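You operate a simulated robot arm through the tools that you are given. There is no shell and no other tool. Be economical: measure what you need, move in short steps, check, and stop when the job is done.

You run a simulated robot arm. Do the job below in one go: nothing can be reset, and whatever is moved stays where it is left.

JOB
Tighten the bracket's clamp bolt to 40 N m, then its lock nut to 20 N m.
Fine: set the dial for each, dock the nut runner; leave the shims. Set down upright: bench nut runner.
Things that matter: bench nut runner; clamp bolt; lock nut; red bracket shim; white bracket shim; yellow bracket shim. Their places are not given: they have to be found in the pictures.

Only the result counts: the job must be done as asked and must still hold three seconds after the hand-in. Knocking over, shifting, dropping, spilling or breaking anything else fails it.

ROBOT AND FRAMES
A 7-joint arm with a two-finger parallel gripper, fixed in place. Base frame: the origin is at the foot of the arm, x ahead of it, y to its left, z up; the work surface is at about z = 850. Lengths are in mm, angles in rad, forces in N, time in s.
With the tool pointing down near the work surface it reaches from about 240 to 680 mm from the base axis. Its first joint turns from -1.152 to 1.152 rad. Payload 2.4 kg.
Tool frame: the origin (TCP) lies between the finger pads and is the grasp point; the fingertips stand 30 mm ahead of it; z points along the fingers, y is the line along which they close. The gripper opens to 94 mm. The fingers are 28 mm wide and 10 mm thick; the gripper's body (50 by 96 mm) begins 55 mm behind the TCP.
Orientation is told as [roll, pitch, yaw] about the base's x, y, z axes, in that order, counted from this pose: with the fingers straight down and closing along the base's y, the tool's x points along the base's -x, its y along +y and its z along -z.

CONTROLS
- The arm moves only by the tool send_rows. Its argument "increments" is a list of rows, each a list of 3 entries, a list of its own where there are three numbers: the shift along the base's x, y, z in mm, then the turn, a rotation vector about the base's x, y, z in rad, then the closure in counts, from 0 (fully open) to 255 (shut). In form: [[[dx, dy, dz], [wx, wy, wz], hand], ...]. A call has 1 to 12 rows; each row shifts and turns the commanded pose from where the row before left it. Rows are played at 5 a second. More than 50 mm and 0.15 rad between two rows, or a gripper value outside its range, and nothing of the call is played. Where a pose cannot be reached the arm comes as near as it can. A force on the tool above 40 N (or 10 N above the force at the start of the call, whichever is more), or a blocked arm, ends the call early, and 0.2 s more pass. Each finger travels about 153 mm/s and halts on what it meets, pressing with about 26 N; the grip force reading is that of the motor and also rises with nothing between the fingers. The clock runs only during rows and for 0.2 s after the last one: add rows that do not move to give the fingers time. The reply holds the time, the measured pose of the TCP, the force on the tool along the base axes, the opening and the grip force, in the units named above and with some noise, with the torque about the TCP (base axes, N m) and any sound that the robot's microphone picked up.
- Cameras (640 x 400 px; columns grow to the right, rows downward): "scene" is fixed at [45.4, 490.1, 1428.7]; the picture's right is [-0.56, -0.83, 0.00], its down [-0.45, 0.30, -0.84] and it looks along [0.70, -0.47, -0.55] (base axes); focal length 350 px, centre (320, 200). "wrist" rides on the gripper at [76, 14, -102] in the tool frame; the picture's right is [-0.18, 0.98, 0.00], its down [-0.75, -0.14, -0.64] and it looks along [-0.63, -0.12, 0.77] (tool axes); focal length 243 px, centre (320, 200).
- capture(camera): a new picture of that camera. No time passes.
- locate(camera, pixels): for up to 12 pixels [column, row] of the newest picture of that camera ("zoom" is the newest enlarged one), the place [x, y, z] in the base frame of the surface seen there, good to about 2 mm, but the place of the scene camera against the robot may be out by one fixed shift of up to 25 mm in any direction. No time passes.
- inspect(camera, box): a new picture of the part [left, top, right, bottom] of that camera's present view, enlarged. No time passes.
- hand_in(): hands the job in; it is judged then, once.

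Work in short steps. Measure before you move; look again where a grasp or a placing could have gone wrong, and mend it. You have 80 turns and 34 pictures in all, those below and enlarged ones among them. Open the gripper and draw the arm clear of the work before you hand the job in, unless the task says otherwise; then end with one line.

The tools are called as name(argument=value, ...) on one line, values as JSON. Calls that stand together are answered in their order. send_rows: Moves the arm, as the interface text tells. Its arguments: {"type":"object","properties":{"increments":{"type":"array","items":{"type":"array"}}},"required":["increments"]} The other tools are called the same way: capture (camera) takes a picture; locate (camera, pixels) gives the place of the surface under pixels of a picture; inspect (camera, box) takes an enlarged picture of a part of a camera's view; hand_in () hands the job in.

At the start:

```text
clock: 0.0
eef_pos: [377.5, 264.4, 1236.2]
tool_rot: [0.0, 0.001, 0.0]
contact_force: [-0.3, 0.0, -0.1]
moment: [0.0, 0.01, 0.01]
grip_width: 94.0
finger_force: 0.1
```

scene: 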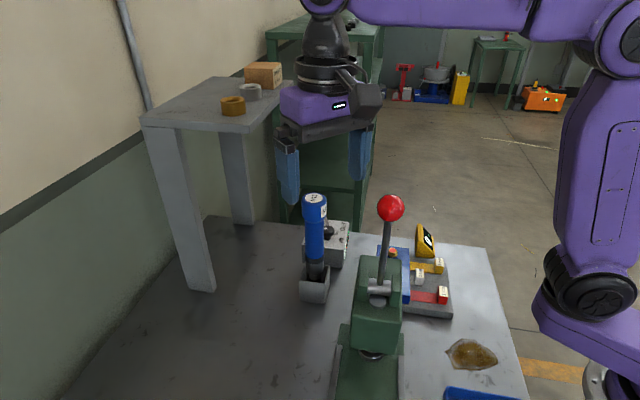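
wrist: 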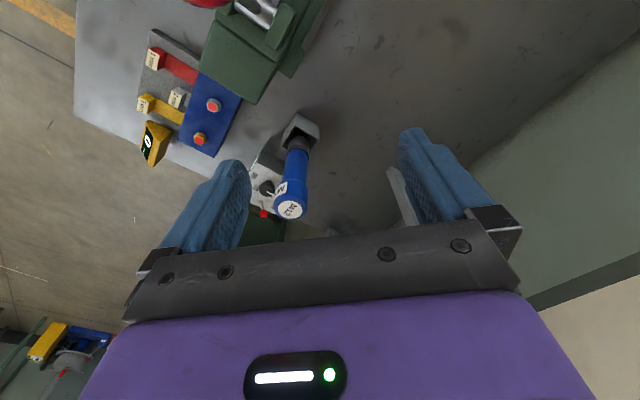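

The scene shows a blue nut runner at about (315,240) in a dock, a dial box at (335,240), and a bracket with shims at about (420,280). I'll enlarge these areas in both cameras.

inspect(camera="scene", box=[280, 180, 480, 330])

inspect(camera="wrist", box=[120, 0, 340, 240])

```text
2.67 times, centred on (380, 255) of scene
```

zoom: 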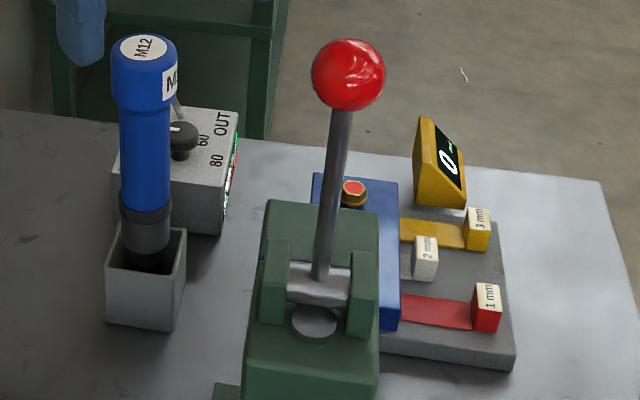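

```text
1.67 times, centred on (230, 120) of wrist
```

zoom: 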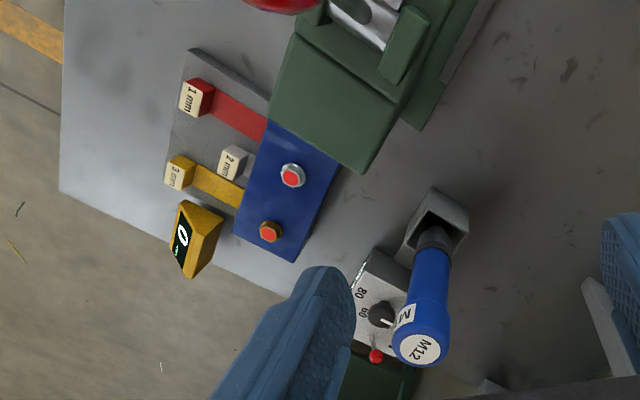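

The nut runner (M12) stands in a socket, the dial box is beside it, and two heads (silver and brass) sit on the blue bracket. I'll locate these points in the wrist zoom.

locate(camera="zoom", pixels=[[420, 348], [292, 175], [270, 231], [380, 313], [452, 205], [375, 357], [210, 225], [300, 130], [250, 110], [180, 240], [365, 290], [432, 236]])

capture(camera="scene")

locate(camera="scene", pixels=[[315, 198], [333, 231], [391, 252], [341, 245], [427, 237], [391, 208], [371, 355]])

```text
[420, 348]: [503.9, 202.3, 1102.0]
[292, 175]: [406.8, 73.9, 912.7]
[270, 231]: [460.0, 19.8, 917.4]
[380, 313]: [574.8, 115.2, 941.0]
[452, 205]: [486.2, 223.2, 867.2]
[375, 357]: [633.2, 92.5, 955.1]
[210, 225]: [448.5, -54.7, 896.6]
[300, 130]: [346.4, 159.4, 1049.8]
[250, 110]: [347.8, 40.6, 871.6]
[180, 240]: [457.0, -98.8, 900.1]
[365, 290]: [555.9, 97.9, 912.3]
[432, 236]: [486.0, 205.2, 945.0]
```

```text
29 pictures are left
```

scene: 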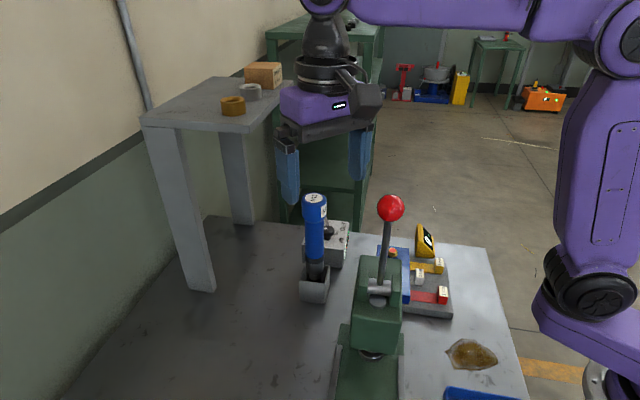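

```text
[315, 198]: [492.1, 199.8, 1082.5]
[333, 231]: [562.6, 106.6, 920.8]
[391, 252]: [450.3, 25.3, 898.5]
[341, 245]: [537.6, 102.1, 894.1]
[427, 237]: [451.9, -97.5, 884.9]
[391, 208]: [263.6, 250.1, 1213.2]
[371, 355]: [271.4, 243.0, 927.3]
```

The runner is near (504,202), top at z≈1102, and the dial knob near (575,115,941). The green press with its lever ball (z≈1230 near (270,250)) must be avoided, so I move to a viewpoint over the bracket and dial, keeping high.

send_rows(increments=[[[20, -40, 0], [0, 0, 0], 0], [[20, -45, 0], [0, 0, 0], 0], [[10, -45, -10], [0, 0, 0], 0], [[0, -35, -10], [0, 0, 0], 0], [[0, 0, 0], [0, 0, 0], 0]])

capture(camera="wrist")

```text
clock: 1.2
eef_pos: [426.8, 100.6, 1215.4]
tool_rot: [0.0, 0.0, -0.001]
contact_force: [0.3, -0.3, -0.2]
moment: [0.0, 0.03, -0.02]
grip_width: 94.0
finger_force: 0.1
```

```text
28 pictures are left
```

wrist: 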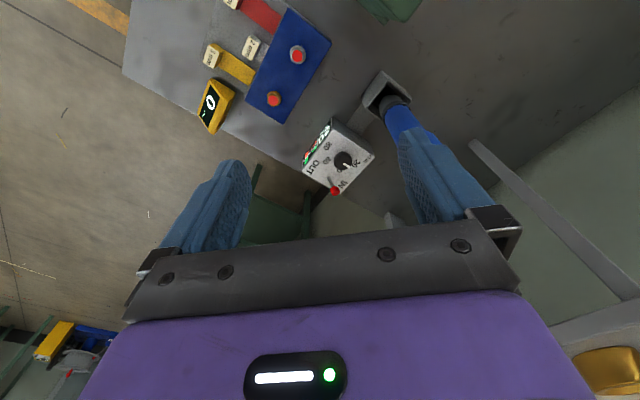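

The dial box is at (340,160) and the bracket at (285,70). I'll enlarge both.

inspect(camera="wrist", box=[290, 105, 390, 205])

locate(camera="zoom", pixels=[[300, 200], [320, 200], [340, 200]])

inspect(camera="wrist", box=[180, 0, 340, 140])

```text
4.00 times, centred on (340, 155) of wrist
```

zoom: 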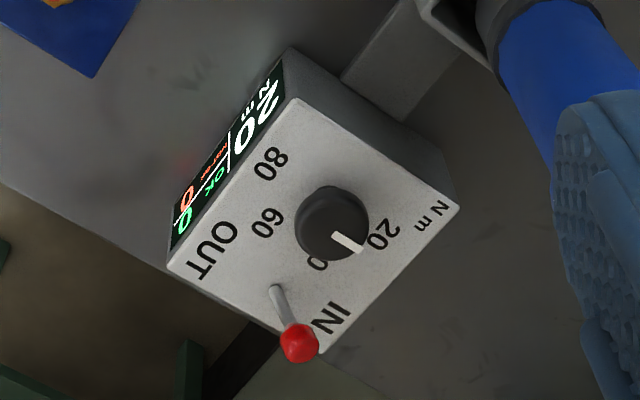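

```text
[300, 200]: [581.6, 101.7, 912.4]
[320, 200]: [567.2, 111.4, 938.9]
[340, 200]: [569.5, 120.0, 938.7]
```

```text
2.86 times, centred on (260, 70) of wrist
```

zoom: 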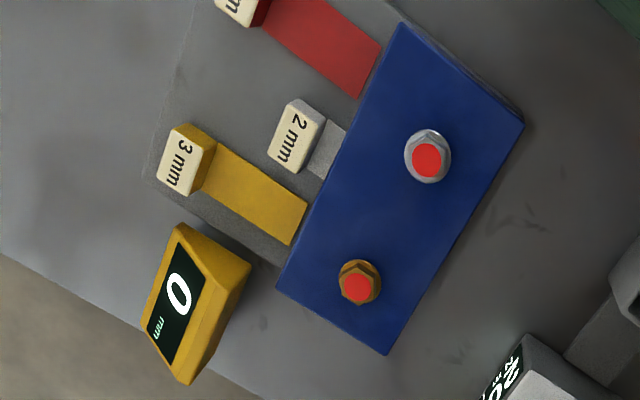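

The pointer is at 20, with labels 20/40/60/80 round the knob and an IN/OUT lever. I'll locate the bolt heads and look closer at the heads and the runner.

locate(camera="zoom", pixels=[[427, 158], [357, 287], [404, 24], [524, 128], [388, 355], [277, 285], [428, 180], [358, 302], [300, 150], [185, 175], [240, 10]])

inspect(camera="wrist", box=[250, 30, 330, 120])

inspect(camera="scene", box=[285, 180, 365, 310])

```text
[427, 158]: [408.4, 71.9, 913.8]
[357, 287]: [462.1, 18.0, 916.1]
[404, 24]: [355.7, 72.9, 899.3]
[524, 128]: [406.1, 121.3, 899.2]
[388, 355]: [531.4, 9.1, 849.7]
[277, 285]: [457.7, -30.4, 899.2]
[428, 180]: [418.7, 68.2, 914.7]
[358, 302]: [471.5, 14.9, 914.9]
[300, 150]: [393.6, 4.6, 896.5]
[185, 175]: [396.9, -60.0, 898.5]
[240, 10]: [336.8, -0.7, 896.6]
```

```text
4.44 times, centred on (290, 75) of wrist
```

zoom: 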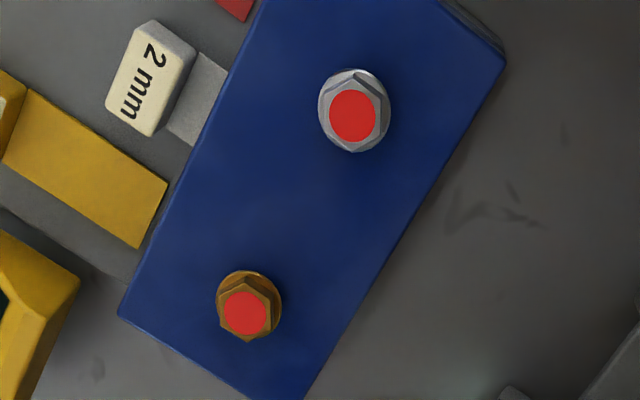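

```text
3.08 times, centred on (325, 245) of scene
```

zoom: 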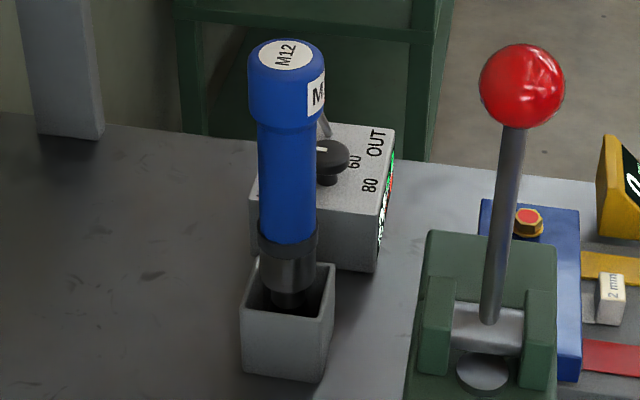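

The bracket's heads are at about (408,72,914) silver and (462,18,916) brass, with the plate turned 45°. I'll turn the tool 45° and go lower for a close view of the dial from the bracket side.

send_rows(increments=[[[15, -4, -30], [0, 0, 0.131], 0], [[15, -4, -30], [0, 0, 0.131], 0], [[15, -4, -30], [0, 0, 0.131], 0], [[15, -4, -30], [0, 0, 0.131], 0], [[15, -4, -30], [0, 0, 0.131], 0], [[15, -4, -30], [0, 0, 0.13], 0], [[0, 0, 0], [0, 0, 0], 0]])

capture(camera="wrist")

```text
clock: 2.8
eef_pos: [518.6, 76.6, 1035.8]
tool_rot: [-0.001, 0.001, 0.787]
contact_force: [0.7, 0.2, 0.1]
moment: [0.02, 0.02, -0.01]
grip_width: 94.0
finger_force: 0.0
```

```text
23 pictures are left
```

wrist: 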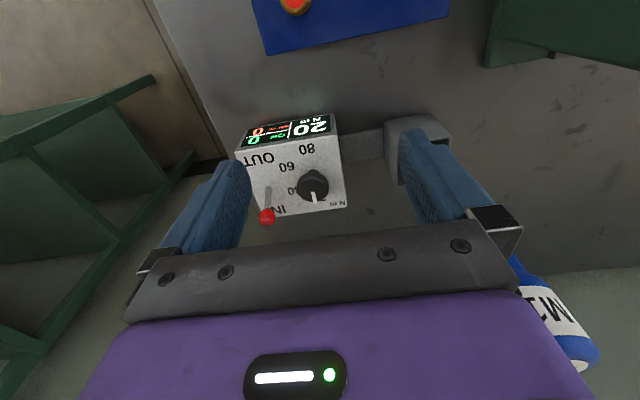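

inspect(camera="wrist", box=[225, 100, 365, 230])

locate(camera="zoom", pixels=[[320, 200], [405, 255], [455, 60], [70, 225], [540, 325], [440, 250], [400, 330], [400, 350], [360, 260], [190, 370], [200, 290], [290, 240]])

```text
3.08 times, centred on (295, 165) of wrist
```

zoom: 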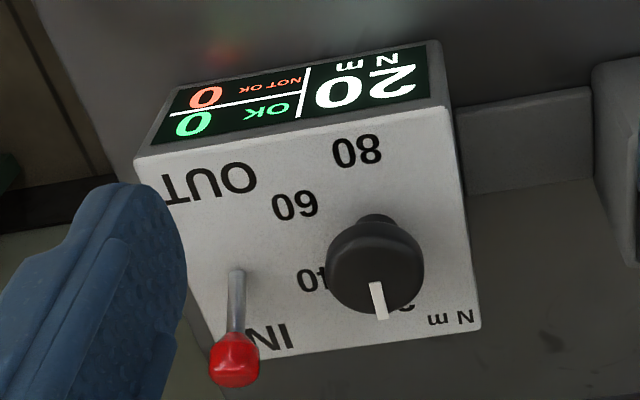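

```text
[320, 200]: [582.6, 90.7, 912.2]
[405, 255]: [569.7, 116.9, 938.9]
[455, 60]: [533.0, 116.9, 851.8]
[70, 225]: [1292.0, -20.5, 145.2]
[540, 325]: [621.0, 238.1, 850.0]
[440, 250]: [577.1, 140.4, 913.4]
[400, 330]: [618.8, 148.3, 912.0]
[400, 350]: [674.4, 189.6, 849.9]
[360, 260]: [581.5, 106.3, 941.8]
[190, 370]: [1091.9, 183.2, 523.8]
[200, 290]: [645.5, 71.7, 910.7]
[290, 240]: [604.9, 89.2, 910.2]
```

The lever is toward IN, the display reads 20 N m with OK 0 and NOT OK 0. I'll measure the knob rim, pointer and label positions.

locate(camera="zoom", pixels=[[332, 262], [420, 262], [375, 228], [375, 284], [383, 314], [357, 151], [295, 206], [310, 280], [404, 309], [237, 345], [235, 275], [450, 318]])

locate(camera="wrist", pixels=[[266, 216], [346, 205], [337, 130], [420, 130], [447, 146], [264, 214]])

```text
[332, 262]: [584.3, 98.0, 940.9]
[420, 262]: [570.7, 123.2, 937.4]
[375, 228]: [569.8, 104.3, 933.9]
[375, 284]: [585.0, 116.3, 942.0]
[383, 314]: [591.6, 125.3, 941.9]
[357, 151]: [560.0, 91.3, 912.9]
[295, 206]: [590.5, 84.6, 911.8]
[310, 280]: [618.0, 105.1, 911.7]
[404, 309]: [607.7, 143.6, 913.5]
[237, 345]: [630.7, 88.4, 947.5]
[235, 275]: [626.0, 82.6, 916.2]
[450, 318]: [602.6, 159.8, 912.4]
```

```text
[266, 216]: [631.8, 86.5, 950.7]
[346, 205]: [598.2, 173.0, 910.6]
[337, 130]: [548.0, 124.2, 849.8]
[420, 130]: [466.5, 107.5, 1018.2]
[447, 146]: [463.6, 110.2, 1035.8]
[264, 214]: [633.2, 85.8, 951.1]
```

The knob rim fits a circle centred at (582,113), r≈15, top z≈941. Labels are spaced about 60°, so 20→40 is about −60° (clockwise from above). I move above the knob with yaw 1.05 and a ~50 mm opening.

send_rows(increments=[[[32, 18, 0], [0, 0, 0.13], 60], [[31.5, 18.5, -10], [0, 0, 0.13], 119], [[0, 0, -30], [0, 0, 0], 119], [[0, 0, 0], [0, 0, 0], 119]])

capture(camera="wrist")

```text
clock: 3.8
eef_pos: [581.1, 115.1, 996.2]
tool_rot: [0.001, -0.002, 1.049]
contact_force: [-0.4, 0.4, 0.1]
moment: [-0.01, 0.0, 0.01]
grip_width: 50.0
finger_force: 0.1
```

```text
21 pictures are left
```

wrist: 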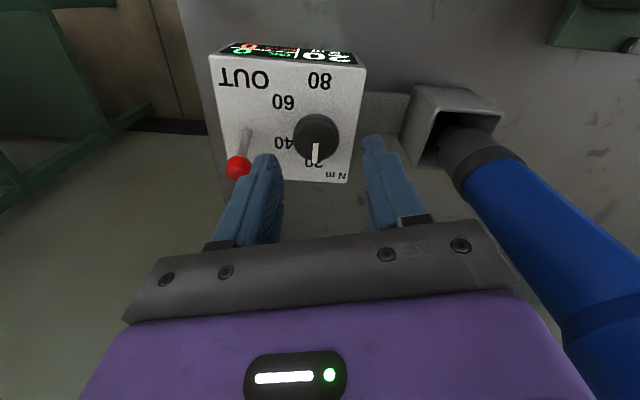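

The knob is at (316,137). I'll re-measure its rim and the lever ball before descending.

locate(camera="wrist", pixels=[[297, 135], [336, 137], [316, 120], [315, 158], [316, 137], [240, 160], [238, 170], [318, 80], [283, 102], [284, 143], [314, 162]])

```text
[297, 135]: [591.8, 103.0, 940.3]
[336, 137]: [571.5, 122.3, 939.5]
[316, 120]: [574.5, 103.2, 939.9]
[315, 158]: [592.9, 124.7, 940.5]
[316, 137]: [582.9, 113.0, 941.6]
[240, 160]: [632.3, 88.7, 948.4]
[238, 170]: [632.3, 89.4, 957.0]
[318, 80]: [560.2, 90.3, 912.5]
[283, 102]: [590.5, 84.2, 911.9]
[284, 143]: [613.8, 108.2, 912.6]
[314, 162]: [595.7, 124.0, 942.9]
```

The centre is confirmed at (583,113). Descending so the fingertips are at about z=919, then gripping the knob.

send_rows(increments=[[[1.5, -1.7, -25], [0, 0, 0], 119], [[0, 0, -22], [0, 0, 0], 119], [[0, 0, 0], [0, 0, 0], 119], [[0, 0, 0], [0, 0, 0], 180], [[0, 0, 0], [0, 0, 0], 180]])

```text
clock: 5.0
eef_pos: [583.9, 112.2, 949.3]
tool_rot: [-0.003, 0.001, 1.043]
contact_force: [7.3, -1.2, -8.5]
moment: [0.28, -0.49, -0.02]
grip_width: 33.4
finger_force: 45.0
```

The knob is gripped (33.4 mm). Turning by −60° in small steps.

send_rows(increments=[[[0, 0, 0], [0, 0, -0.105], 180], [[0, 0, 0], [0, 0, -0.105], 180], [[0, 0, 0], [0, 0, -0.105], 180], [[0, 0, 0], [0, 0, -0.105], 180], [[0, 0, 0], [0, 0, -0.105], 180], [[0, 0, 0], [0, 0, -0.105], 180], [[0, 0, 0], [0, 0, -0.105], 180], [[0, 0, 0], [0, 0, -0.105], 180], [[0, 0, 0], [0, 0, -0.105], 180], [[0, 0, 0], [0, 0, -0.102], 180], [[0, 0, 0], [0, 0, 0], 180]])

```text
clock: 7.4
eef_pos: [581.5, 113.8, 948.3]
tool_rot: [0.001, 0.002, -0.001]
contact_force: [-2.8, 13.9, 0.0]
moment: [0.22, 0.57, 0.05]
grip_width: 33.6
finger_force: 45.5
```

Turned. I'll open, lift, and check the display.

send_rows(increments=[[[0, 0, 0], [0, 0, 0], 119], [[0, 0, 0], [0, 0, 0], 119], [[0, 0, 40], [0, 0, 0], 119], [[-30, -20, 40], [0, 0, 0.14], 119], [[-20, -10, 20], [0, 0, 0.14], 119], [[0, 0, 0], [0, 0, 0.14], 119], [[0, 0, 0], [0, 0, 0.14], 119], [[0, 0, 0], [0, 0, 0], 0]])

inspect(camera="wrist", box=[200, 60, 440, 220])

```text
refused: row 4 steps farther than a row can; nothing moved
```

```text
2.50 times, centred on (320, 140) of wrist
```

zoom: 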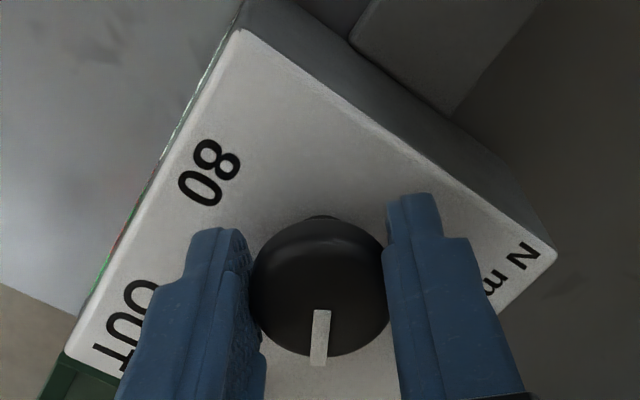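

The pointer looks to be at about −12°, near 40. A row was too long, so I repeat with shorter steps.

send_rows(increments=[[[0, 0, 0], [0, 0, 0], 119], [[0, 0, 0], [0, 0, 0], 119], [[0, 0, 40], [0, 0, 0], 119], [[0, 0, 35], [0, 0, 0], 119], [[-30, -20, 25], [0, 0, 0.14], 119], [[-20, -10, 20], [0, 0, 0.14], 119], [[0, 0, 0], [0, 0, 0.14], 119], [[0, 0, 0], [0, 0, 0.14], 119], [[0, 0, 0], [0, 0, 0], 0]])

inspect(camera="wrist", box=[200, 60, 440, 220])

```text
clock: 9.4
eef_pos: [532.0, 81.3, 1070.0]
tool_rot: [-0.001, 0.002, 0.559]
contact_force: [0.3, 0.0, 0.0]
moment: [0.03, 0.02, -0.01]
grip_width: 94.0
finger_force: 0.1
```

```text
2.50 times, centred on (320, 140) of wrist
```

zoom: 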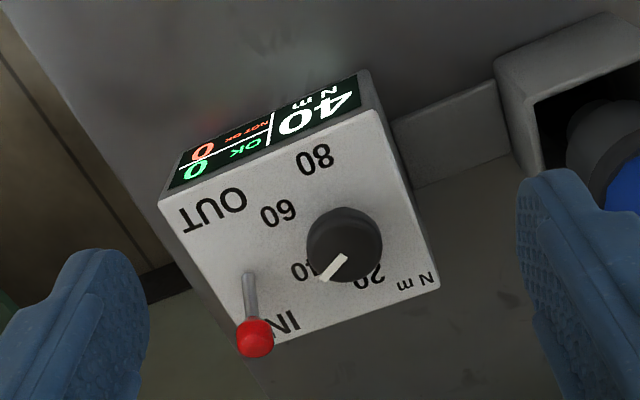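

The display reads 40 N m. Next, I'll raise, turn to yaw 0 and look at the runner's top from TCP ≈ (454,212,1160).

send_rows(increments=[[[0, 0, 45], [0, 0, -0.14], 0], [[0, 0, 45], [0, 0, -0.14], 0], [[-26, 30, 0], [0, 0, -0.14], 0], [[-26, 35, 0], [0, 0, -0.139], 0], [[-26, 35, 0], [0, 0, 0], 0], [[0, 31, 0], [0, 0, 0], 0], [[0, 0, 0], [0, 0, 0], 0]])

capture(camera="wrist")

```text
clock: 11.0
eef_pos: [454.4, 213.1, 1157.8]
tool_rot: [-0.001, 0.001, -0.001]
contact_force: [-0.1, 0.1, 0.2]
moment: [-0.03, 0.0, 0.01]
grip_width: 94.0
finger_force: 0.0
```

```text
18 pictures are left
```

wrist: 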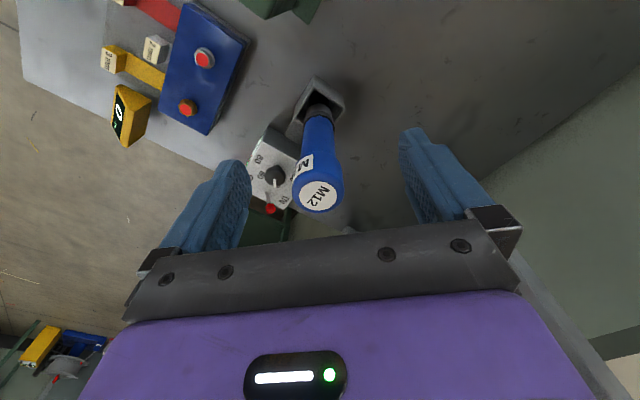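

The runner's top is at (318,195). I'll locate its top rim, handle and holder corners.

locate(camera="wrist", pixels=[[318, 196], [295, 196], [341, 196], [318, 178], [318, 211], [318, 160], [318, 135], [318, 118], [316, 77], [345, 105], [340, 125], [291, 133]])

inspect(camera="wrist", box=[260, 60, 380, 220])

```text
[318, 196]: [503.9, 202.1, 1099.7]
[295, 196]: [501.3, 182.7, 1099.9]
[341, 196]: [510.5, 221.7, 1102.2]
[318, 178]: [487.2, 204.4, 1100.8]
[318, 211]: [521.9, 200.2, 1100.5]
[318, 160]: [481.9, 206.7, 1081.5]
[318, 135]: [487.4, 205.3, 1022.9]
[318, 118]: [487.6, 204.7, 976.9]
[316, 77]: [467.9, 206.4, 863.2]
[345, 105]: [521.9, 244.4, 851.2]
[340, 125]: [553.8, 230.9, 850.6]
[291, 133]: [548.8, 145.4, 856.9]
```

```text
2.50 times, centred on (320, 140) of wrist
```

zoom: 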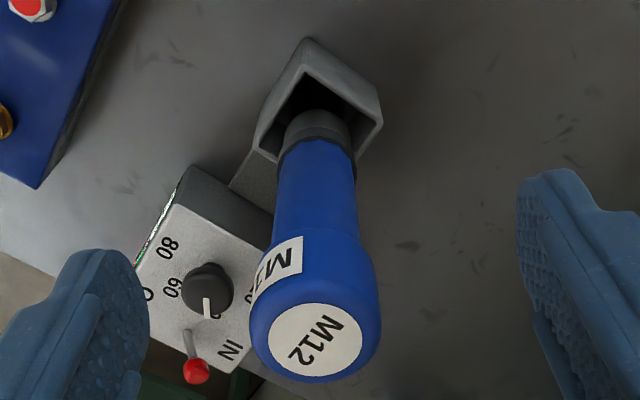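

The runner axis is vertical at about (504,202), cap radius ≈22, top z≈1101. I'll measure the holder rim, then descend.

locate(camera="zoom", pixels=[[305, 62], [379, 118], [362, 150], [262, 140], [306, 75], [318, 130], [318, 118], [318, 150], [318, 225], [318, 240], [318, 260]])

send_rows(increments=[[[25, -5, 0], [0, 0, 0], 0], [[24.6, -5.6, 0], [0, 0, 0], 0], [[0, 0, -45], [0, 0, 0], 0], [[0, 0, -40], [0, 0, 0], 0], [[0, 0, 0], [0, 0, 0], 0]])

```text
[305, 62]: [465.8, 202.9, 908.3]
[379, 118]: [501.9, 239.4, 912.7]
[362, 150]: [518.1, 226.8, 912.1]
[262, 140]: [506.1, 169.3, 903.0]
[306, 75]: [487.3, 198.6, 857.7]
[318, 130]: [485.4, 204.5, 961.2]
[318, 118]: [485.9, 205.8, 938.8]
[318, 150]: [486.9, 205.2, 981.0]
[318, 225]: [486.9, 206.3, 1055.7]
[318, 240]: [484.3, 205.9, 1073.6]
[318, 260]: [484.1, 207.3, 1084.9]
```

```text
clock: 12.2
eef_pos: [503.7, 200.3, 1073.2]
tool_rot: [0.001, 0.0, -0.001]
contact_force: [0.3, 0.3, 1.2]
moment: [-0.01, 0.02, 0.01]
grip_width: 94.1
finger_force: 0.1
```

TCP is at (503.7,200.3,1073). I'll adjust y by +2, lower 4 mm and close on the cap.

send_rows(increments=[[[0, 2, -4], [0, 0, 0], 0], [[0, 0, 0], [0, 0, 0], 100], [[0, 0, 0], [0, 0, 0], 170], [[0, 0, 0], [0, 0, 0], 200], [[0, 0, 0], [0, 0, 0], 200]])

```text
clock: 13.4
eef_pos: [504.4, 201.9, 1070.1]
tool_rot: [-0.001, 0.0, -0.002]
contact_force: [1.8, -2.2, 0.2]
moment: [-0.21, -0.23, 0.0]
grip_width: 47.0
finger_force: 25.9
```

Grasped at 47 mm. Lifting straight up by 100 mm.

send_rows(increments=[[[0, 0, 15], [0, 0, 0], 200], [[0, 0, 25], [0, 0, 0], 200], [[0, 0, 30], [0, 0, 0], 200], [[0, 0, 30], [0, 0, 0], 200], [[0, 0, 0], [0, 0, 0], 200]])

capture(camera="scene")

```text
clock: 14.6
eef_pos: [504.2, 204.1, 1169.5]
tool_rot: [0.0, -0.002, -0.004]
contact_force: [0.8, 0.6, -5.3]
moment: [0.04, -0.01, 0.04]
grip_width: 46.4
finger_force: 26.3
```

```text
16 pictures are left
```

scene: 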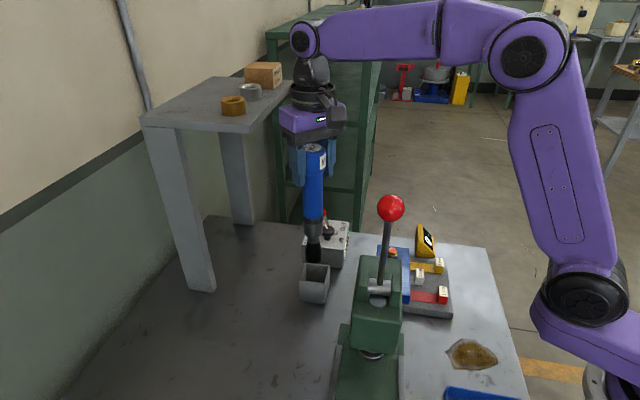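

The runner is held vertically. I'll locate its tip and top in the scene to get its length, and outline the green press.

locate(camera="scene", pixels=[[313, 240], [313, 250], [313, 258], [313, 261], [313, 225], [315, 150], [378, 258], [355, 262], [402, 265], [400, 290], [365, 290], [385, 265]])

inspect(camera="scene", box=[270, 130, 430, 310])

```text
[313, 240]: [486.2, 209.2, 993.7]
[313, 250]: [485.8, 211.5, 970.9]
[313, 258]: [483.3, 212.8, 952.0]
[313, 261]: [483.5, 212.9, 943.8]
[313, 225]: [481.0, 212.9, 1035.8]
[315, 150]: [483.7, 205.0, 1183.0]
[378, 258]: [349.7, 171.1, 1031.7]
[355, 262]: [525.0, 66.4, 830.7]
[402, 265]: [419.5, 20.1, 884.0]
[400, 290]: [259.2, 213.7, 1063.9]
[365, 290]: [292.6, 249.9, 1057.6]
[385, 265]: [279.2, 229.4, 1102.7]
```

```text
2.22 times, centred on (350, 220) of scene
```

zoom: 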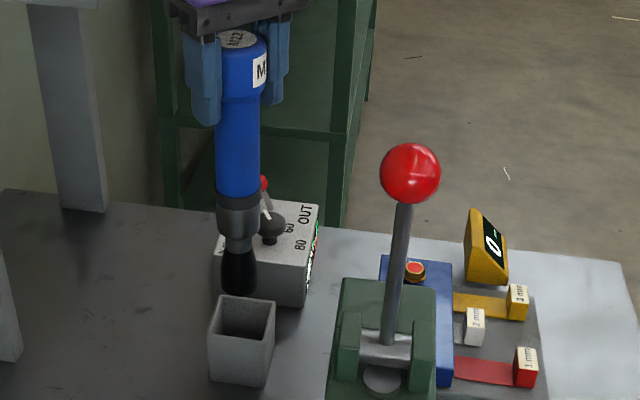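

The runner is ≈245 mm long, so its tip is about 213 mm below the TCP. The press is ~100 mm clear of the silver bolt. I move to hover over the silver bolt (clamp bolt) with the tip at z≈955.

send_rows(increments=[[[-24, -33, 0], [0, 0, 0], 200], [[-24, -33, 0], [0, 0, 0], 200], [[-24, -33, 0], [0, 0, 0], 200], [[-24, -32.5, 0], [0, 0, 0], 200], [[0, 0, 0], [0, 0, 0], 200], [[0, 0, 0], [0, 0, 0], 200]])

inspect(camera="wrist", box=[250, 30, 400, 150])

```text
clock: 16.0
eef_pos: [407.1, 71.9, 1169.8]
tool_rot: [0.0, 0.0, -0.002]
contact_force: [0.3, 0.1, -4.6]
moment: [-0.01, 0.01, 0.01]
grip_width: 46.6
finger_force: 25.8
```

```text
3.33 times, centred on (325, 90) of wrist
```

zoom: 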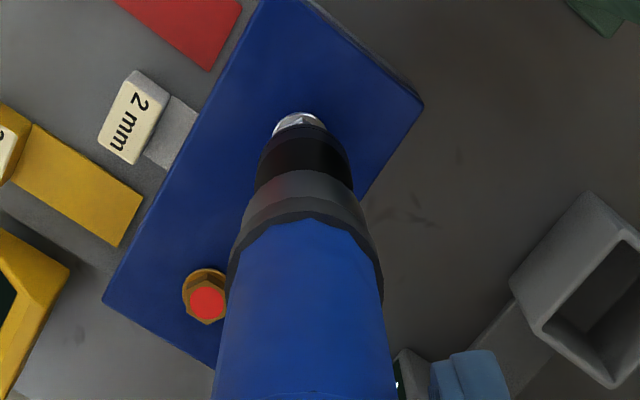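

The tip is nearly over the bolt: tip centre column 303, flange centre about 299. I'll measure the visible flange edges and tip edges.

locate(camera="zoom", pixels=[[275, 127], [299, 114], [325, 124], [299, 120], [262, 160], [303, 150], [348, 160], [188, 297], [227, 280], [207, 272], [206, 303]])

```text
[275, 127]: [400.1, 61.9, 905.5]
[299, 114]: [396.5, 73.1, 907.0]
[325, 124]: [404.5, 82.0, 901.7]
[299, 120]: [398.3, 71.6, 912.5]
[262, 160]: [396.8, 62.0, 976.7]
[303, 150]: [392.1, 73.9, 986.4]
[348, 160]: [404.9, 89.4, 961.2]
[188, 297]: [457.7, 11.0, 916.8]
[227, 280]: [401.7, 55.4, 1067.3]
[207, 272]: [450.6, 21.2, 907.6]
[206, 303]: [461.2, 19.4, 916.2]
```

The bolt centre fits (408.1,71.2). Correct by +1 mm in x and descend in steps toward engagement.

send_rows(increments=[[[1, -0.5, -15], [0, 0, 0], 200], [[0, 0, -15], [0, 0, 0], 200], [[0, 0, -5], [0, 0, 0], 200], [[0, 0, -4], [0, 0, 0], 200], [[0, 0, -4], [0, 0, 0], 200], [[0, 0, 0], [0, 0, 0], 200]])

```text
clock: 17.4
eef_pos: [409.0, 72.0, 1127.0]
tool_rot: [0.001, 0.001, -0.002]
contact_force: [-0.6, 0.2, -5.2]
moment: [-0.03, 0.04, 0.07]
grip_width: 46.6
finger_force: 25.6
```

No contact yet. Continue in 3 mm steps.

send_rows(increments=[[[-0.6, -0.4, -3], [0, 0, 0], 200], [[0, 0, -3], [0, 0, 0], 200], [[0, 0, -3], [0, 0, 0], 200], [[0, 0, -3], [0, 0, 0], 200], [[0, 0, 0], [0, 0, 0], 200]])

```text
clock: 18.6
eef_pos: [407.7, 71.5, 1114.4]
tool_rot: [0.0, 0.002, -0.002]
contact_force: [3.5, 0.6, 0.8]
moment: [0.04, -0.1, -0.02]
grip_width: 45.7
finger_force: 26.1
```

Contact is starting (Fz up ~6 N). Press 2 mm more and hold, listening.

send_rows(increments=[[[0, 0, -1], [0, 0, 0], 200], [[0, 0, -1], [0, 0, 0], 200], [[0, 0, 0], [0, 0, 0], 200], [[0, 0, 0], [0, 0, 0], 200], [[0, 0, 0], [0, 0, 0], 200], [[0, 0, 0], [0, 0, 0], 200]])

inspect(camera="wrist", box=[230, 20, 430, 180])

```text
clock: 20.0
eef_pos: [408.2, 71.3, 1113.2]
tool_rot: [0.001, -0.002, -0.002]
contact_force: [0.5, -0.1, 17.1]
moment: [-0.03, -0.13, -0.09]
grip_width: 46.0
finger_force: 26.2
```

```text
2.50 times, centred on (330, 100) of wrist
```

zoom: 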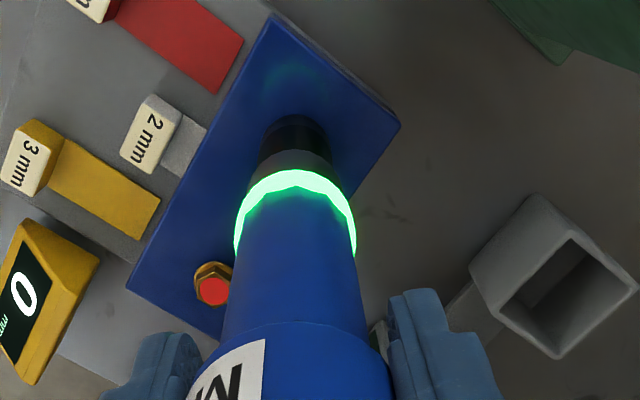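

The runner's ring is lit green, suggesting it has reached torque. I'll hold briefly, then lift off and move back toward the dock to check the bolt's cap and the counter.

send_rows(increments=[[[0, 0, 0], [0, 0, 0], 200], [[0, 0, 0], [0, 0, 0], 200], [[0, 0, 0], [0, 0, 0], 200], [[0, 0, 10], [0, 0, 0], 200], [[0, 0, 20], [0, 0, 0], 200], [[0, 0, 30], [0, 0, 0], 200], [[24, 33, 0], [0, 0, 0], 200], [[24, 33, 0], [0, 0, 0], 200], [[0, 0, 0], [0, 0, 0], 200]])

capture(camera="wrist")

```text
clock: 22.0
eef_pos: [455.4, 138.1, 1171.7]
tool_rot: [0.001, -0.001, -0.002]
contact_force: [0.0, 0.4, -4.4]
moment: [-0.01, 0.03, -0.03]
grip_width: 45.4
finger_force: 26.2
```

```text
12 pictures are left
```

wrist: 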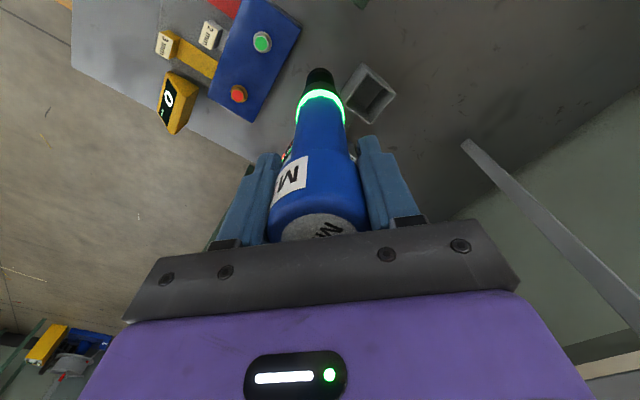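

The clamp bolt's cap is now green. Dock the runner: go to (504,202.5) and lower to TCP z≈1071.

send_rows(increments=[[[24.5, 32, 0], [0, 0, 0], 200], [[24, 32, 0], [0, 0, 0], 200], [[0, 0, 0], [0, 0, 0], 200], [[0, 0, -30], [0, 0, 0], 200], [[0, 0, -20], [0, 0, 0], 200], [[0, 0, 0], [0, 0, 0], 200]])

```text
clock: 23.4
eef_pos: [503.4, 201.2, 1121.6]
tool_rot: [0.001, 0.0, 0.001]
contact_force: [-0.3, -0.4, -4.3]
moment: [-0.04, -0.01, 0.0]
grip_width: 45.8
finger_force: 26.2
```

Tip is about at z=908, just inside the rim without contact. Lower on.

send_rows(increments=[[[0.6, 0.8, -20], [0, 0, 0], 200], [[0, 0, -20], [0, 0, 0], 200], [[0, 0, -8], [0, 0, 0], 200], [[0, 0, -2], [0, 0, 0], 200], [[0, 0, 0], [0, 0, 0], 200]])

```text
clock: 24.6
eef_pos: [505.4, 200.8, 1072.2]
tool_rot: [0.0, 0.0, -0.001]
contact_force: [0.0, -0.4, -5.0]
moment: [-0.01, -0.01, -0.01]
grip_width: 45.7
finger_force: 26.2
```

send_rows(increments=[[[0, 0.5, -1.2], [0, 0, 0], 200], [[0, 0, -1], [0, 0, 0], 200], [[0, 0, 0], [0, 0, 0], 200]])

```text
clock: 25.4
eef_pos: [505.5, 201.9, 1070.9]
tool_rot: [-0.002, 0.002, -0.002]
contact_force: [0.0, -0.3, -4.7]
moment: [0.03, 0.02, -0.01]
grip_width: 45.9
finger_force: 25.4
```

Still no floor contact; step down further in 1 mm steps.

send_rows(increments=[[[-0.5, 0, -1], [0, 0, 0], 200], [[0, 0, -1], [0, 0, 0], 200], [[0, 0, -1], [0, 0, 0], 200], [[0, 0, 0], [0, 0, 0], 200]])

```text
clock: 26.4
eef_pos: [505.3, 203.6, 1066.9]
tool_rot: [0.0, 0.001, -0.003]
contact_force: [0.4, 0.1, -5.0]
moment: [0.05, 0.0, 0.0]
grip_width: 45.7
finger_force: 26.2
```

send_rows(increments=[[[0, 0, -1], [0, 0, 0], 200], [[0, 0, -1], [0, 0, 0], 200], [[0, 0, -1], [0, 0, 0], 200], [[0, 0, 0], [0, 0, 0], 200]])

inspect(camera="scene", box=[270, 130, 430, 310])

```text
clock: 27.4
eef_pos: [505.1, 202.7, 1064.9]
tool_rot: [0.0, -0.003, -0.003]
contact_force: [-1.8, -1.9, 6.6]
moment: [-0.23, 0.5, 0.0]
grip_width: 45.7
finger_force: 26.1
```

```text
2.22 times, centred on (350, 220) of scene
```

zoom: 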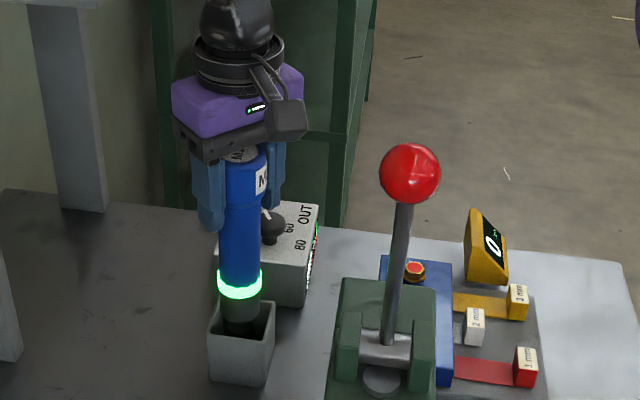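

The runner touches the floor of the holder (Fz up 11 N), upright. Release and rise clear.

send_rows(increments=[[[0, 0, 0.5], [0, 0, 0], 180], [[0, 0, 0], [0, 0, 0], 100], [[0, 0, 0], [0, 0, 0], 0], [[0, 0, 0], [0, 0, 0], 0], [[0, 0, 40], [0, 0, 0], 0], [[0, 0, 45], [0, 0, 0], 0], [[0, 0, 0], [0, 0, 0], 0]])

capture(camera="wrist")

```text
clock: 29.0
eef_pos: [505.4, 204.1, 1150.4]
tool_rot: [0.0, -0.001, -0.001]
contact_force: [-0.2, -0.4, -0.8]
moment: [0.04, -0.01, 0.02]
grip_width: 94.2
finger_force: 0.1
```

```text
10 pictures are left
```

wrist: 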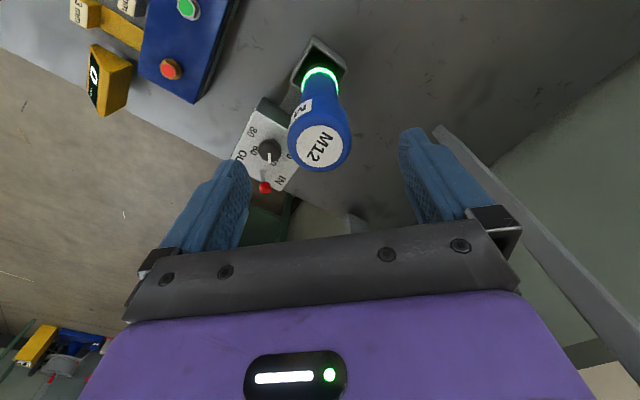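

The runner stands in its dock. Measure its top while moving high to above the dial with a 50 mm opening.

locate(camera="wrist", pixels=[[320, 148], [292, 148], [350, 148], [320, 126], [320, 168], [320, 95], [320, 85]])

send_rows(increments=[[[26, -30, 0], [0, 0, 0], 60], [[26, -30, 0], [0, 0, 0], 119], [[25.5, -30.5, 0], [0, 0, 0], 119], [[0, 0, -45], [0, 0, 0], 119], [[0, 0, -45], [0, 0, 0], 119], [[0, 0, -45], [0, 0, 0], 119], [[0, 0, 0], [0, 0, 0], 119]])

```text
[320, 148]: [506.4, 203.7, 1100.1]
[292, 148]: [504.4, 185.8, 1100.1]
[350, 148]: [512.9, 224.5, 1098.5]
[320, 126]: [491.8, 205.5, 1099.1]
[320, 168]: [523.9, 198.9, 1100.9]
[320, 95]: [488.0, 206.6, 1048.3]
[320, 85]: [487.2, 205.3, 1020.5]
```

```text
clock: 30.6
eef_pos: [581.7, 112.8, 1014.2]
tool_rot: [0.001, 0.001, -0.001]
contact_force: [0.7, 0.6, -0.2]
moment: [-0.03, -0.02, 0.01]
grip_width: 50.0
finger_force: 0.0
```

Above the knob at (581.7,112.8). Descend to z≈949, grip the knob.

send_rows(increments=[[[1, 0.4, -40], [0, 0, 0], 119], [[0, 0, -25], [0, 0, 0], 119], [[0, 0, 0], [0, 0, 0], 119], [[0, 0, 0], [0, 0, 0], 180], [[0, 0, 0], [0, 0, 0], 180]])

```text
clock: 31.8
eef_pos: [583.9, 113.9, 949.8]
tool_rot: [0.0, -0.001, 0.0]
contact_force: [-0.3, 3.1, -5.1]
moment: [0.07, -0.63, 0.0]
grip_width: 33.4
finger_force: 45.4
```

Gripped. Turn +60° back to 20.

send_rows(increments=[[[0, 0, 0], [0, 0, 0.105], 180], [[0, 0, 0], [0, 0, 0.105], 180], [[0, 0, 0], [0, 0, 0.105], 180], [[0, 0, 0], [0, 0, 0.105], 180], [[0, 0, 0], [0, 0, 0.105], 180], [[0, 0, 0], [0, 0, 0.105], 180], [[0, 0, 0], [0, 0, 0.105], 180], [[0, 0, 0], [0, 0, 0.105], 180], [[0, 0, 0], [0, 0, 0.105], 180], [[0, 0, 0], [0, 0, 0.102], 180], [[0, 0, 0], [0, 0, 0], 180]])

send_rows(increments=[[[0, 0, 0], [0, 0, 0], 119], [[0, 0, 0], [0, 0, 0], 119], [[0, 0, 40], [0, 0, 0], 119], [[0, 0, 35], [0, 0, 0], 119], [[-30, -20, 25], [0, 0, 0], 119], [[-20, -10, 20], [0, 0, -0.12], 119], [[0, 0, 0], [0, 0, -0.12], 119], [[0, 0, 0], [0, 0, 0], 0]])

inspect(camera="wrist", box=[200, 60, 440, 220])

```text
clock: 34.2
eef_pos: [584.0, 112.7, 949.2]
tool_rot: [0.0, -0.001, 1.048]
contact_force: [14.0, 6.3, -29.6]
moment: [0.16, -0.17, -0.15]
grip_width: 33.3
finger_force: 45.2
```

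```text
clock: 36.0
eef_pos: [534.3, 83.1, 1070.6]
tool_rot: [-0.002, 0.001, 0.804]
contact_force: [1.0, 0.8, 0.1]
moment: [-0.02, -0.01, -0.02]
grip_width: 94.1
finger_force: 0.0
```

```text
2.50 times, centred on (320, 140) of wrist
```

zoom: 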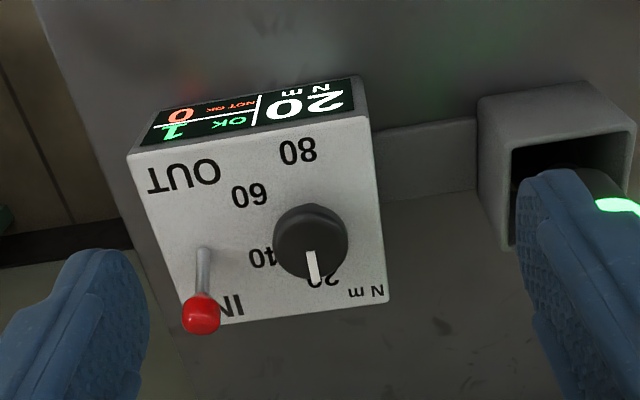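

Display: 20 N m, OK 1, NOT OK 0. Go back above the runner (axis ≈ (505,204)), rising first.

send_rows(increments=[[[0, 0, 45], [0, 0, -0.14], 0], [[0, 0, 40], [0, 0, -0.14], 0], [[-10, 40, 0], [0, 0, -0.14], 0], [[-10, 40, 0], [0, 0, -0.14], 0], [[-9.3, 40.5, 0], [0, 0, -0.14], 0], [[0, 0, 0], [0, 0, -0.104], 0], [[0, 0, 0], [0, 0, 0], 0]])

```text
clock: 37.6
eef_pos: [503.1, 202.7, 1153.6]
tool_rot: [-0.001, 0.0, 0.0]
contact_force: [-0.2, -0.3, 0.2]
moment: [0.01, -0.01, 0.02]
grip_width: 94.0
finger_force: 0.0
```

Descend around the cap to z≈1070 and grip.

send_rows(increments=[[[1.2, 1, -45], [0, 0, 0], 0], [[0, 0, -39], [0, 0, 0], 0], [[0, 0, 0], [0, 0, 0], 0], [[0, 0, 0], [0, 0, 0], 100], [[0, 0, 0], [0, 0, 0], 170], [[0, 0, 0], [0, 0, 0], 200], [[0, 0, 0], [0, 0, 0], 200]])

send_rows(increments=[[[0, 0, 15], [0, 0, 0], 200], [[0, 0, 25], [0, 0, 0], 200], [[0, 0, 30], [0, 0, 0], 200], [[0, 0, 30], [0, 0, 0], 200], [[0, 0, 0], [0, 0, 0], 200]])

```text
clock: 39.2
eef_pos: [505.7, 203.2, 1069.6]
tool_rot: [0.001, 0.0, 0.004]
contact_force: [0.1, -0.3, -0.4]
moment: [-0.07, -0.12, 0.02]
grip_width: 45.6
finger_force: 26.9
```

```text
clock: 40.4
eef_pos: [505.0, 203.0, 1172.8]
tool_rot: [0.0, 0.0, 0.001]
contact_force: [-0.7, 0.0, -4.8]
moment: [-0.01, 0.02, -0.02]
grip_width: 45.9
finger_force: 26.5
```

Lifted. Move to hover over the brass lock nut at (461.7,18).

send_rows(increments=[[[-11, -46, 0], [0, 0, 0], 200], [[-11, -46, 0], [0, 0, 0], 200], [[-11, -46, 0], [0, 0, 0], 200], [[-10.5, -46.5, 0], [0, 0, 0], 200], [[0, 0, 0], [0, 0, 0], 200], [[0, 0, 0], [0, 0, 0], 200]])

inspect(camera="wrist", box=[250, 30, 400, 150])

locate(camera="zoom", pixels=[[275, 127], [299, 114], [325, 124], [299, 120], [280, 122], [320, 120]])

```text
clock: 41.8
eef_pos: [461.9, 19.3, 1171.1]
tool_rot: [0.0, -0.001, 0.004]
contact_force: [-0.3, -0.9, -4.3]
moment: [0.0, -0.01, 0.04]
grip_width: 45.8
finger_force: 25.9
```

```text
3.33 times, centred on (325, 90) of wrist
```

zoom: 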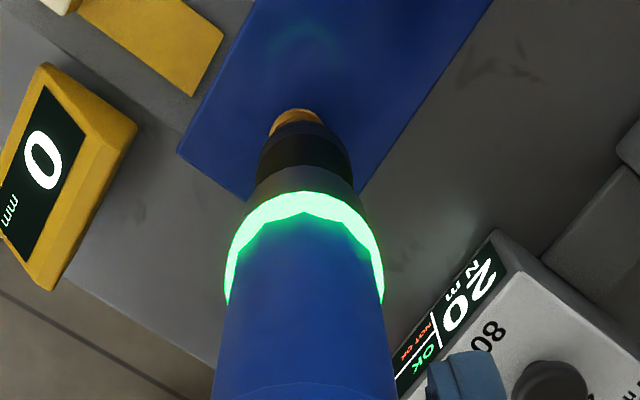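

```text
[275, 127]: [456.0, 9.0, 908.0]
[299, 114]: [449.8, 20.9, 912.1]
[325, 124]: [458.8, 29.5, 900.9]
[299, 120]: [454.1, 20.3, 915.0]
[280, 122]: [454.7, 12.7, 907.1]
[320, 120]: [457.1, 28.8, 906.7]
```

The nut sits the same in view as the bolt did. Shift −0.7 mm in y and descend.

send_rows(increments=[[[0, -0.7, -15], [0, 0, 0], 200], [[0, 0, -15], [0, 0, 0], 200], [[0, 0, -5], [0, 0, 0], 200], [[0, 0, -4], [0, 0, 0], 200], [[0, 0, -4], [0, 0, 0], 200], [[0, 0, -3], [0, 0, 0], 200], [[0, 0, -3], [0, 0, 0], 200], [[0, 0, 0], [0, 0, 0], 200]])

```text
clock: 43.6
eef_pos: [462.1, 18.6, 1122.1]
tool_rot: [-0.001, -0.001, 0.002]
contact_force: [0.2, -1.6, 2.8]
moment: [-0.16, -0.62, 0.02]
grip_width: 46.0
finger_force: 26.2
```

Contact began at 1122 (Fz +7 N). Press 2–3 mm more and hold.

send_rows(increments=[[[0, 0, -1], [0, 0, 0], 200], [[0, 0, -1], [0, 0, 0], 200], [[0, 0, 0], [0, 0, 0], 200], [[0, 0, 0], [0, 0, 0], 200], [[0, 0, 0], [0, 0, 0], 200]])

inspect(camera="wrist", box=[230, 20, 430, 180])

```text
clock: 44.8
eef_pos: [461.3, 19.4, 1120.1]
tool_rot: [0.0, 0.003, 0.001]
contact_force: [2.5, 0.3, -5.1]
moment: [-0.07, -0.24, -0.01]
grip_width: 45.7
finger_force: 26.1
```

```text
2.50 times, centred on (330, 100) of wrist
```

zoom: 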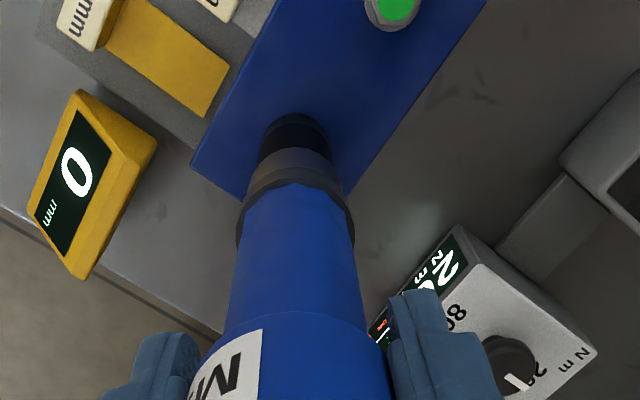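

The ring is off and the force has dropped again: the socket has slipped over the nut and is engaging. Press a bit further in 1 mm steps and hold.

send_rows(increments=[[[0, 0, -1], [0, 0, 0], 200], [[0, 0, -1], [0, 0, 0], 200], [[0, 0, -1], [0, 0, 0], 200], [[0, 0, 0], [0, 0, 0], 200], [[0, 0, 0], [0, 0, 0], 200]])

```text
clock: 46.0
eef_pos: [461.7, 19.3, 1116.9]
tool_rot: [0.0, -0.003, 0.002]
contact_force: [0.3, -1.5, 18.6]
moment: [-0.24, -0.13, -0.1]
grip_width: 45.6
finger_force: 26.0
```

Pressing at about 23 N. Hold for a while, then look at the ring.

send_rows(increments=[[[0, 0, 0], [0, 0, 0], 200], [[0, 0, 0], [0, 0, 0], 200], [[0, 0, 0], [0, 0, 0], 200], [[0, 0, 0], [0, 0, 0], 200], [[0, 0, 0], [0, 0, 0], 200], [[0, 0, 0], [0, 0, 0], 200]])

inspect(camera="wrist", box=[230, 20, 430, 180])

```text
clock: 47.4
eef_pos: [461.6, 18.6, 1117.0]
tool_rot: [0.001, -0.002, 0.002]
contact_force: [2.2, -0.5, 13.9]
moment: [-0.37, -0.47, -0.04]
grip_width: 45.7
finger_force: 26.4
```

```text
2.50 times, centred on (330, 100) of wrist
```

zoom: 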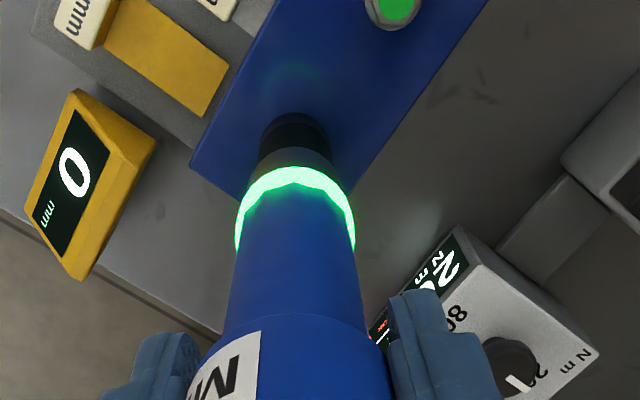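

Green ring again. Lift off straight and go back toward the dock.

send_rows(increments=[[[0, 0, 10], [0, 0, 0], 200], [[0, 0, 20], [0, 0, 0], 200], [[0, 0, 25], [0, 0, 0], 200], [[10.5, 46, 0], [0, 0, 0], 200], [[10.5, 46, 0], [0, 0, 0], 200], [[10.5, 46, 0], [0, 0, 0], 200], [[11, 46, 0], [0, 0, 0], 200], [[0, 0, 0], [0, 0, 0], 200], [[0, 0, 0], [0, 0, 0], 200]])

capture(camera="wrist")

```text
clock: 49.4
eef_pos: [504.9, 203.6, 1172.6]
tool_rot: [0.0, 0.0, 0.003]
contact_force: [-0.2, -0.3, -4.8]
moment: [0.01, 0.05, 0.0]
grip_width: 45.5
finger_force: 25.8
```

```text
5 pictures are left
```

wrist: 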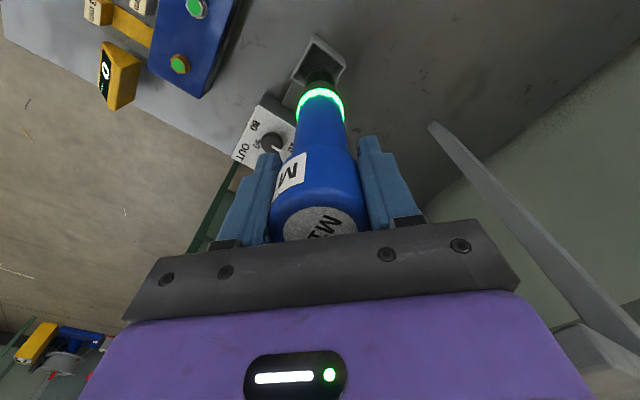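

Both caps are green. Lower the runner into the dock.

send_rows(increments=[[[0, -0.5, -30], [0, 0, 0], 200], [[0, 0, -25], [0, 0, 0], 200], [[0, 0, -20], [0, 0, 0], 200], [[0, 0, -18], [0, 0, 0], 200], [[0, 0, -5], [0, 0, 0], 200], [[0, 0, -2], [0, 0, 0], 200], [[0, 0, 0], [0, 0, 0], 200]])

```text
clock: 51.0
eef_pos: [504.2, 202.5, 1071.8]
tool_rot: [0.0, 0.002, 0.001]
contact_force: [-0.2, -0.2, -4.2]
moment: [0.03, 0.04, 0.0]
grip_width: 45.4
finger_force: 25.9
```

send_rows(increments=[[[0, 0, -1.5], [0, 0, 0], 200], [[0, 0, -1.2], [0, 0, 0], 200], [[0, 0, -1], [0, 0, 0], 200], [[0, 0, 0], [0, 0, 0], 200]])

```text
clock: 52.0
eef_pos: [503.6, 202.9, 1068.9]
tool_rot: [0.001, -0.002, 0.003]
contact_force: [-1.3, -1.8, 11.2]
moment: [-0.28, 0.51, -0.09]
grip_width: 45.6
finger_force: 25.7
```

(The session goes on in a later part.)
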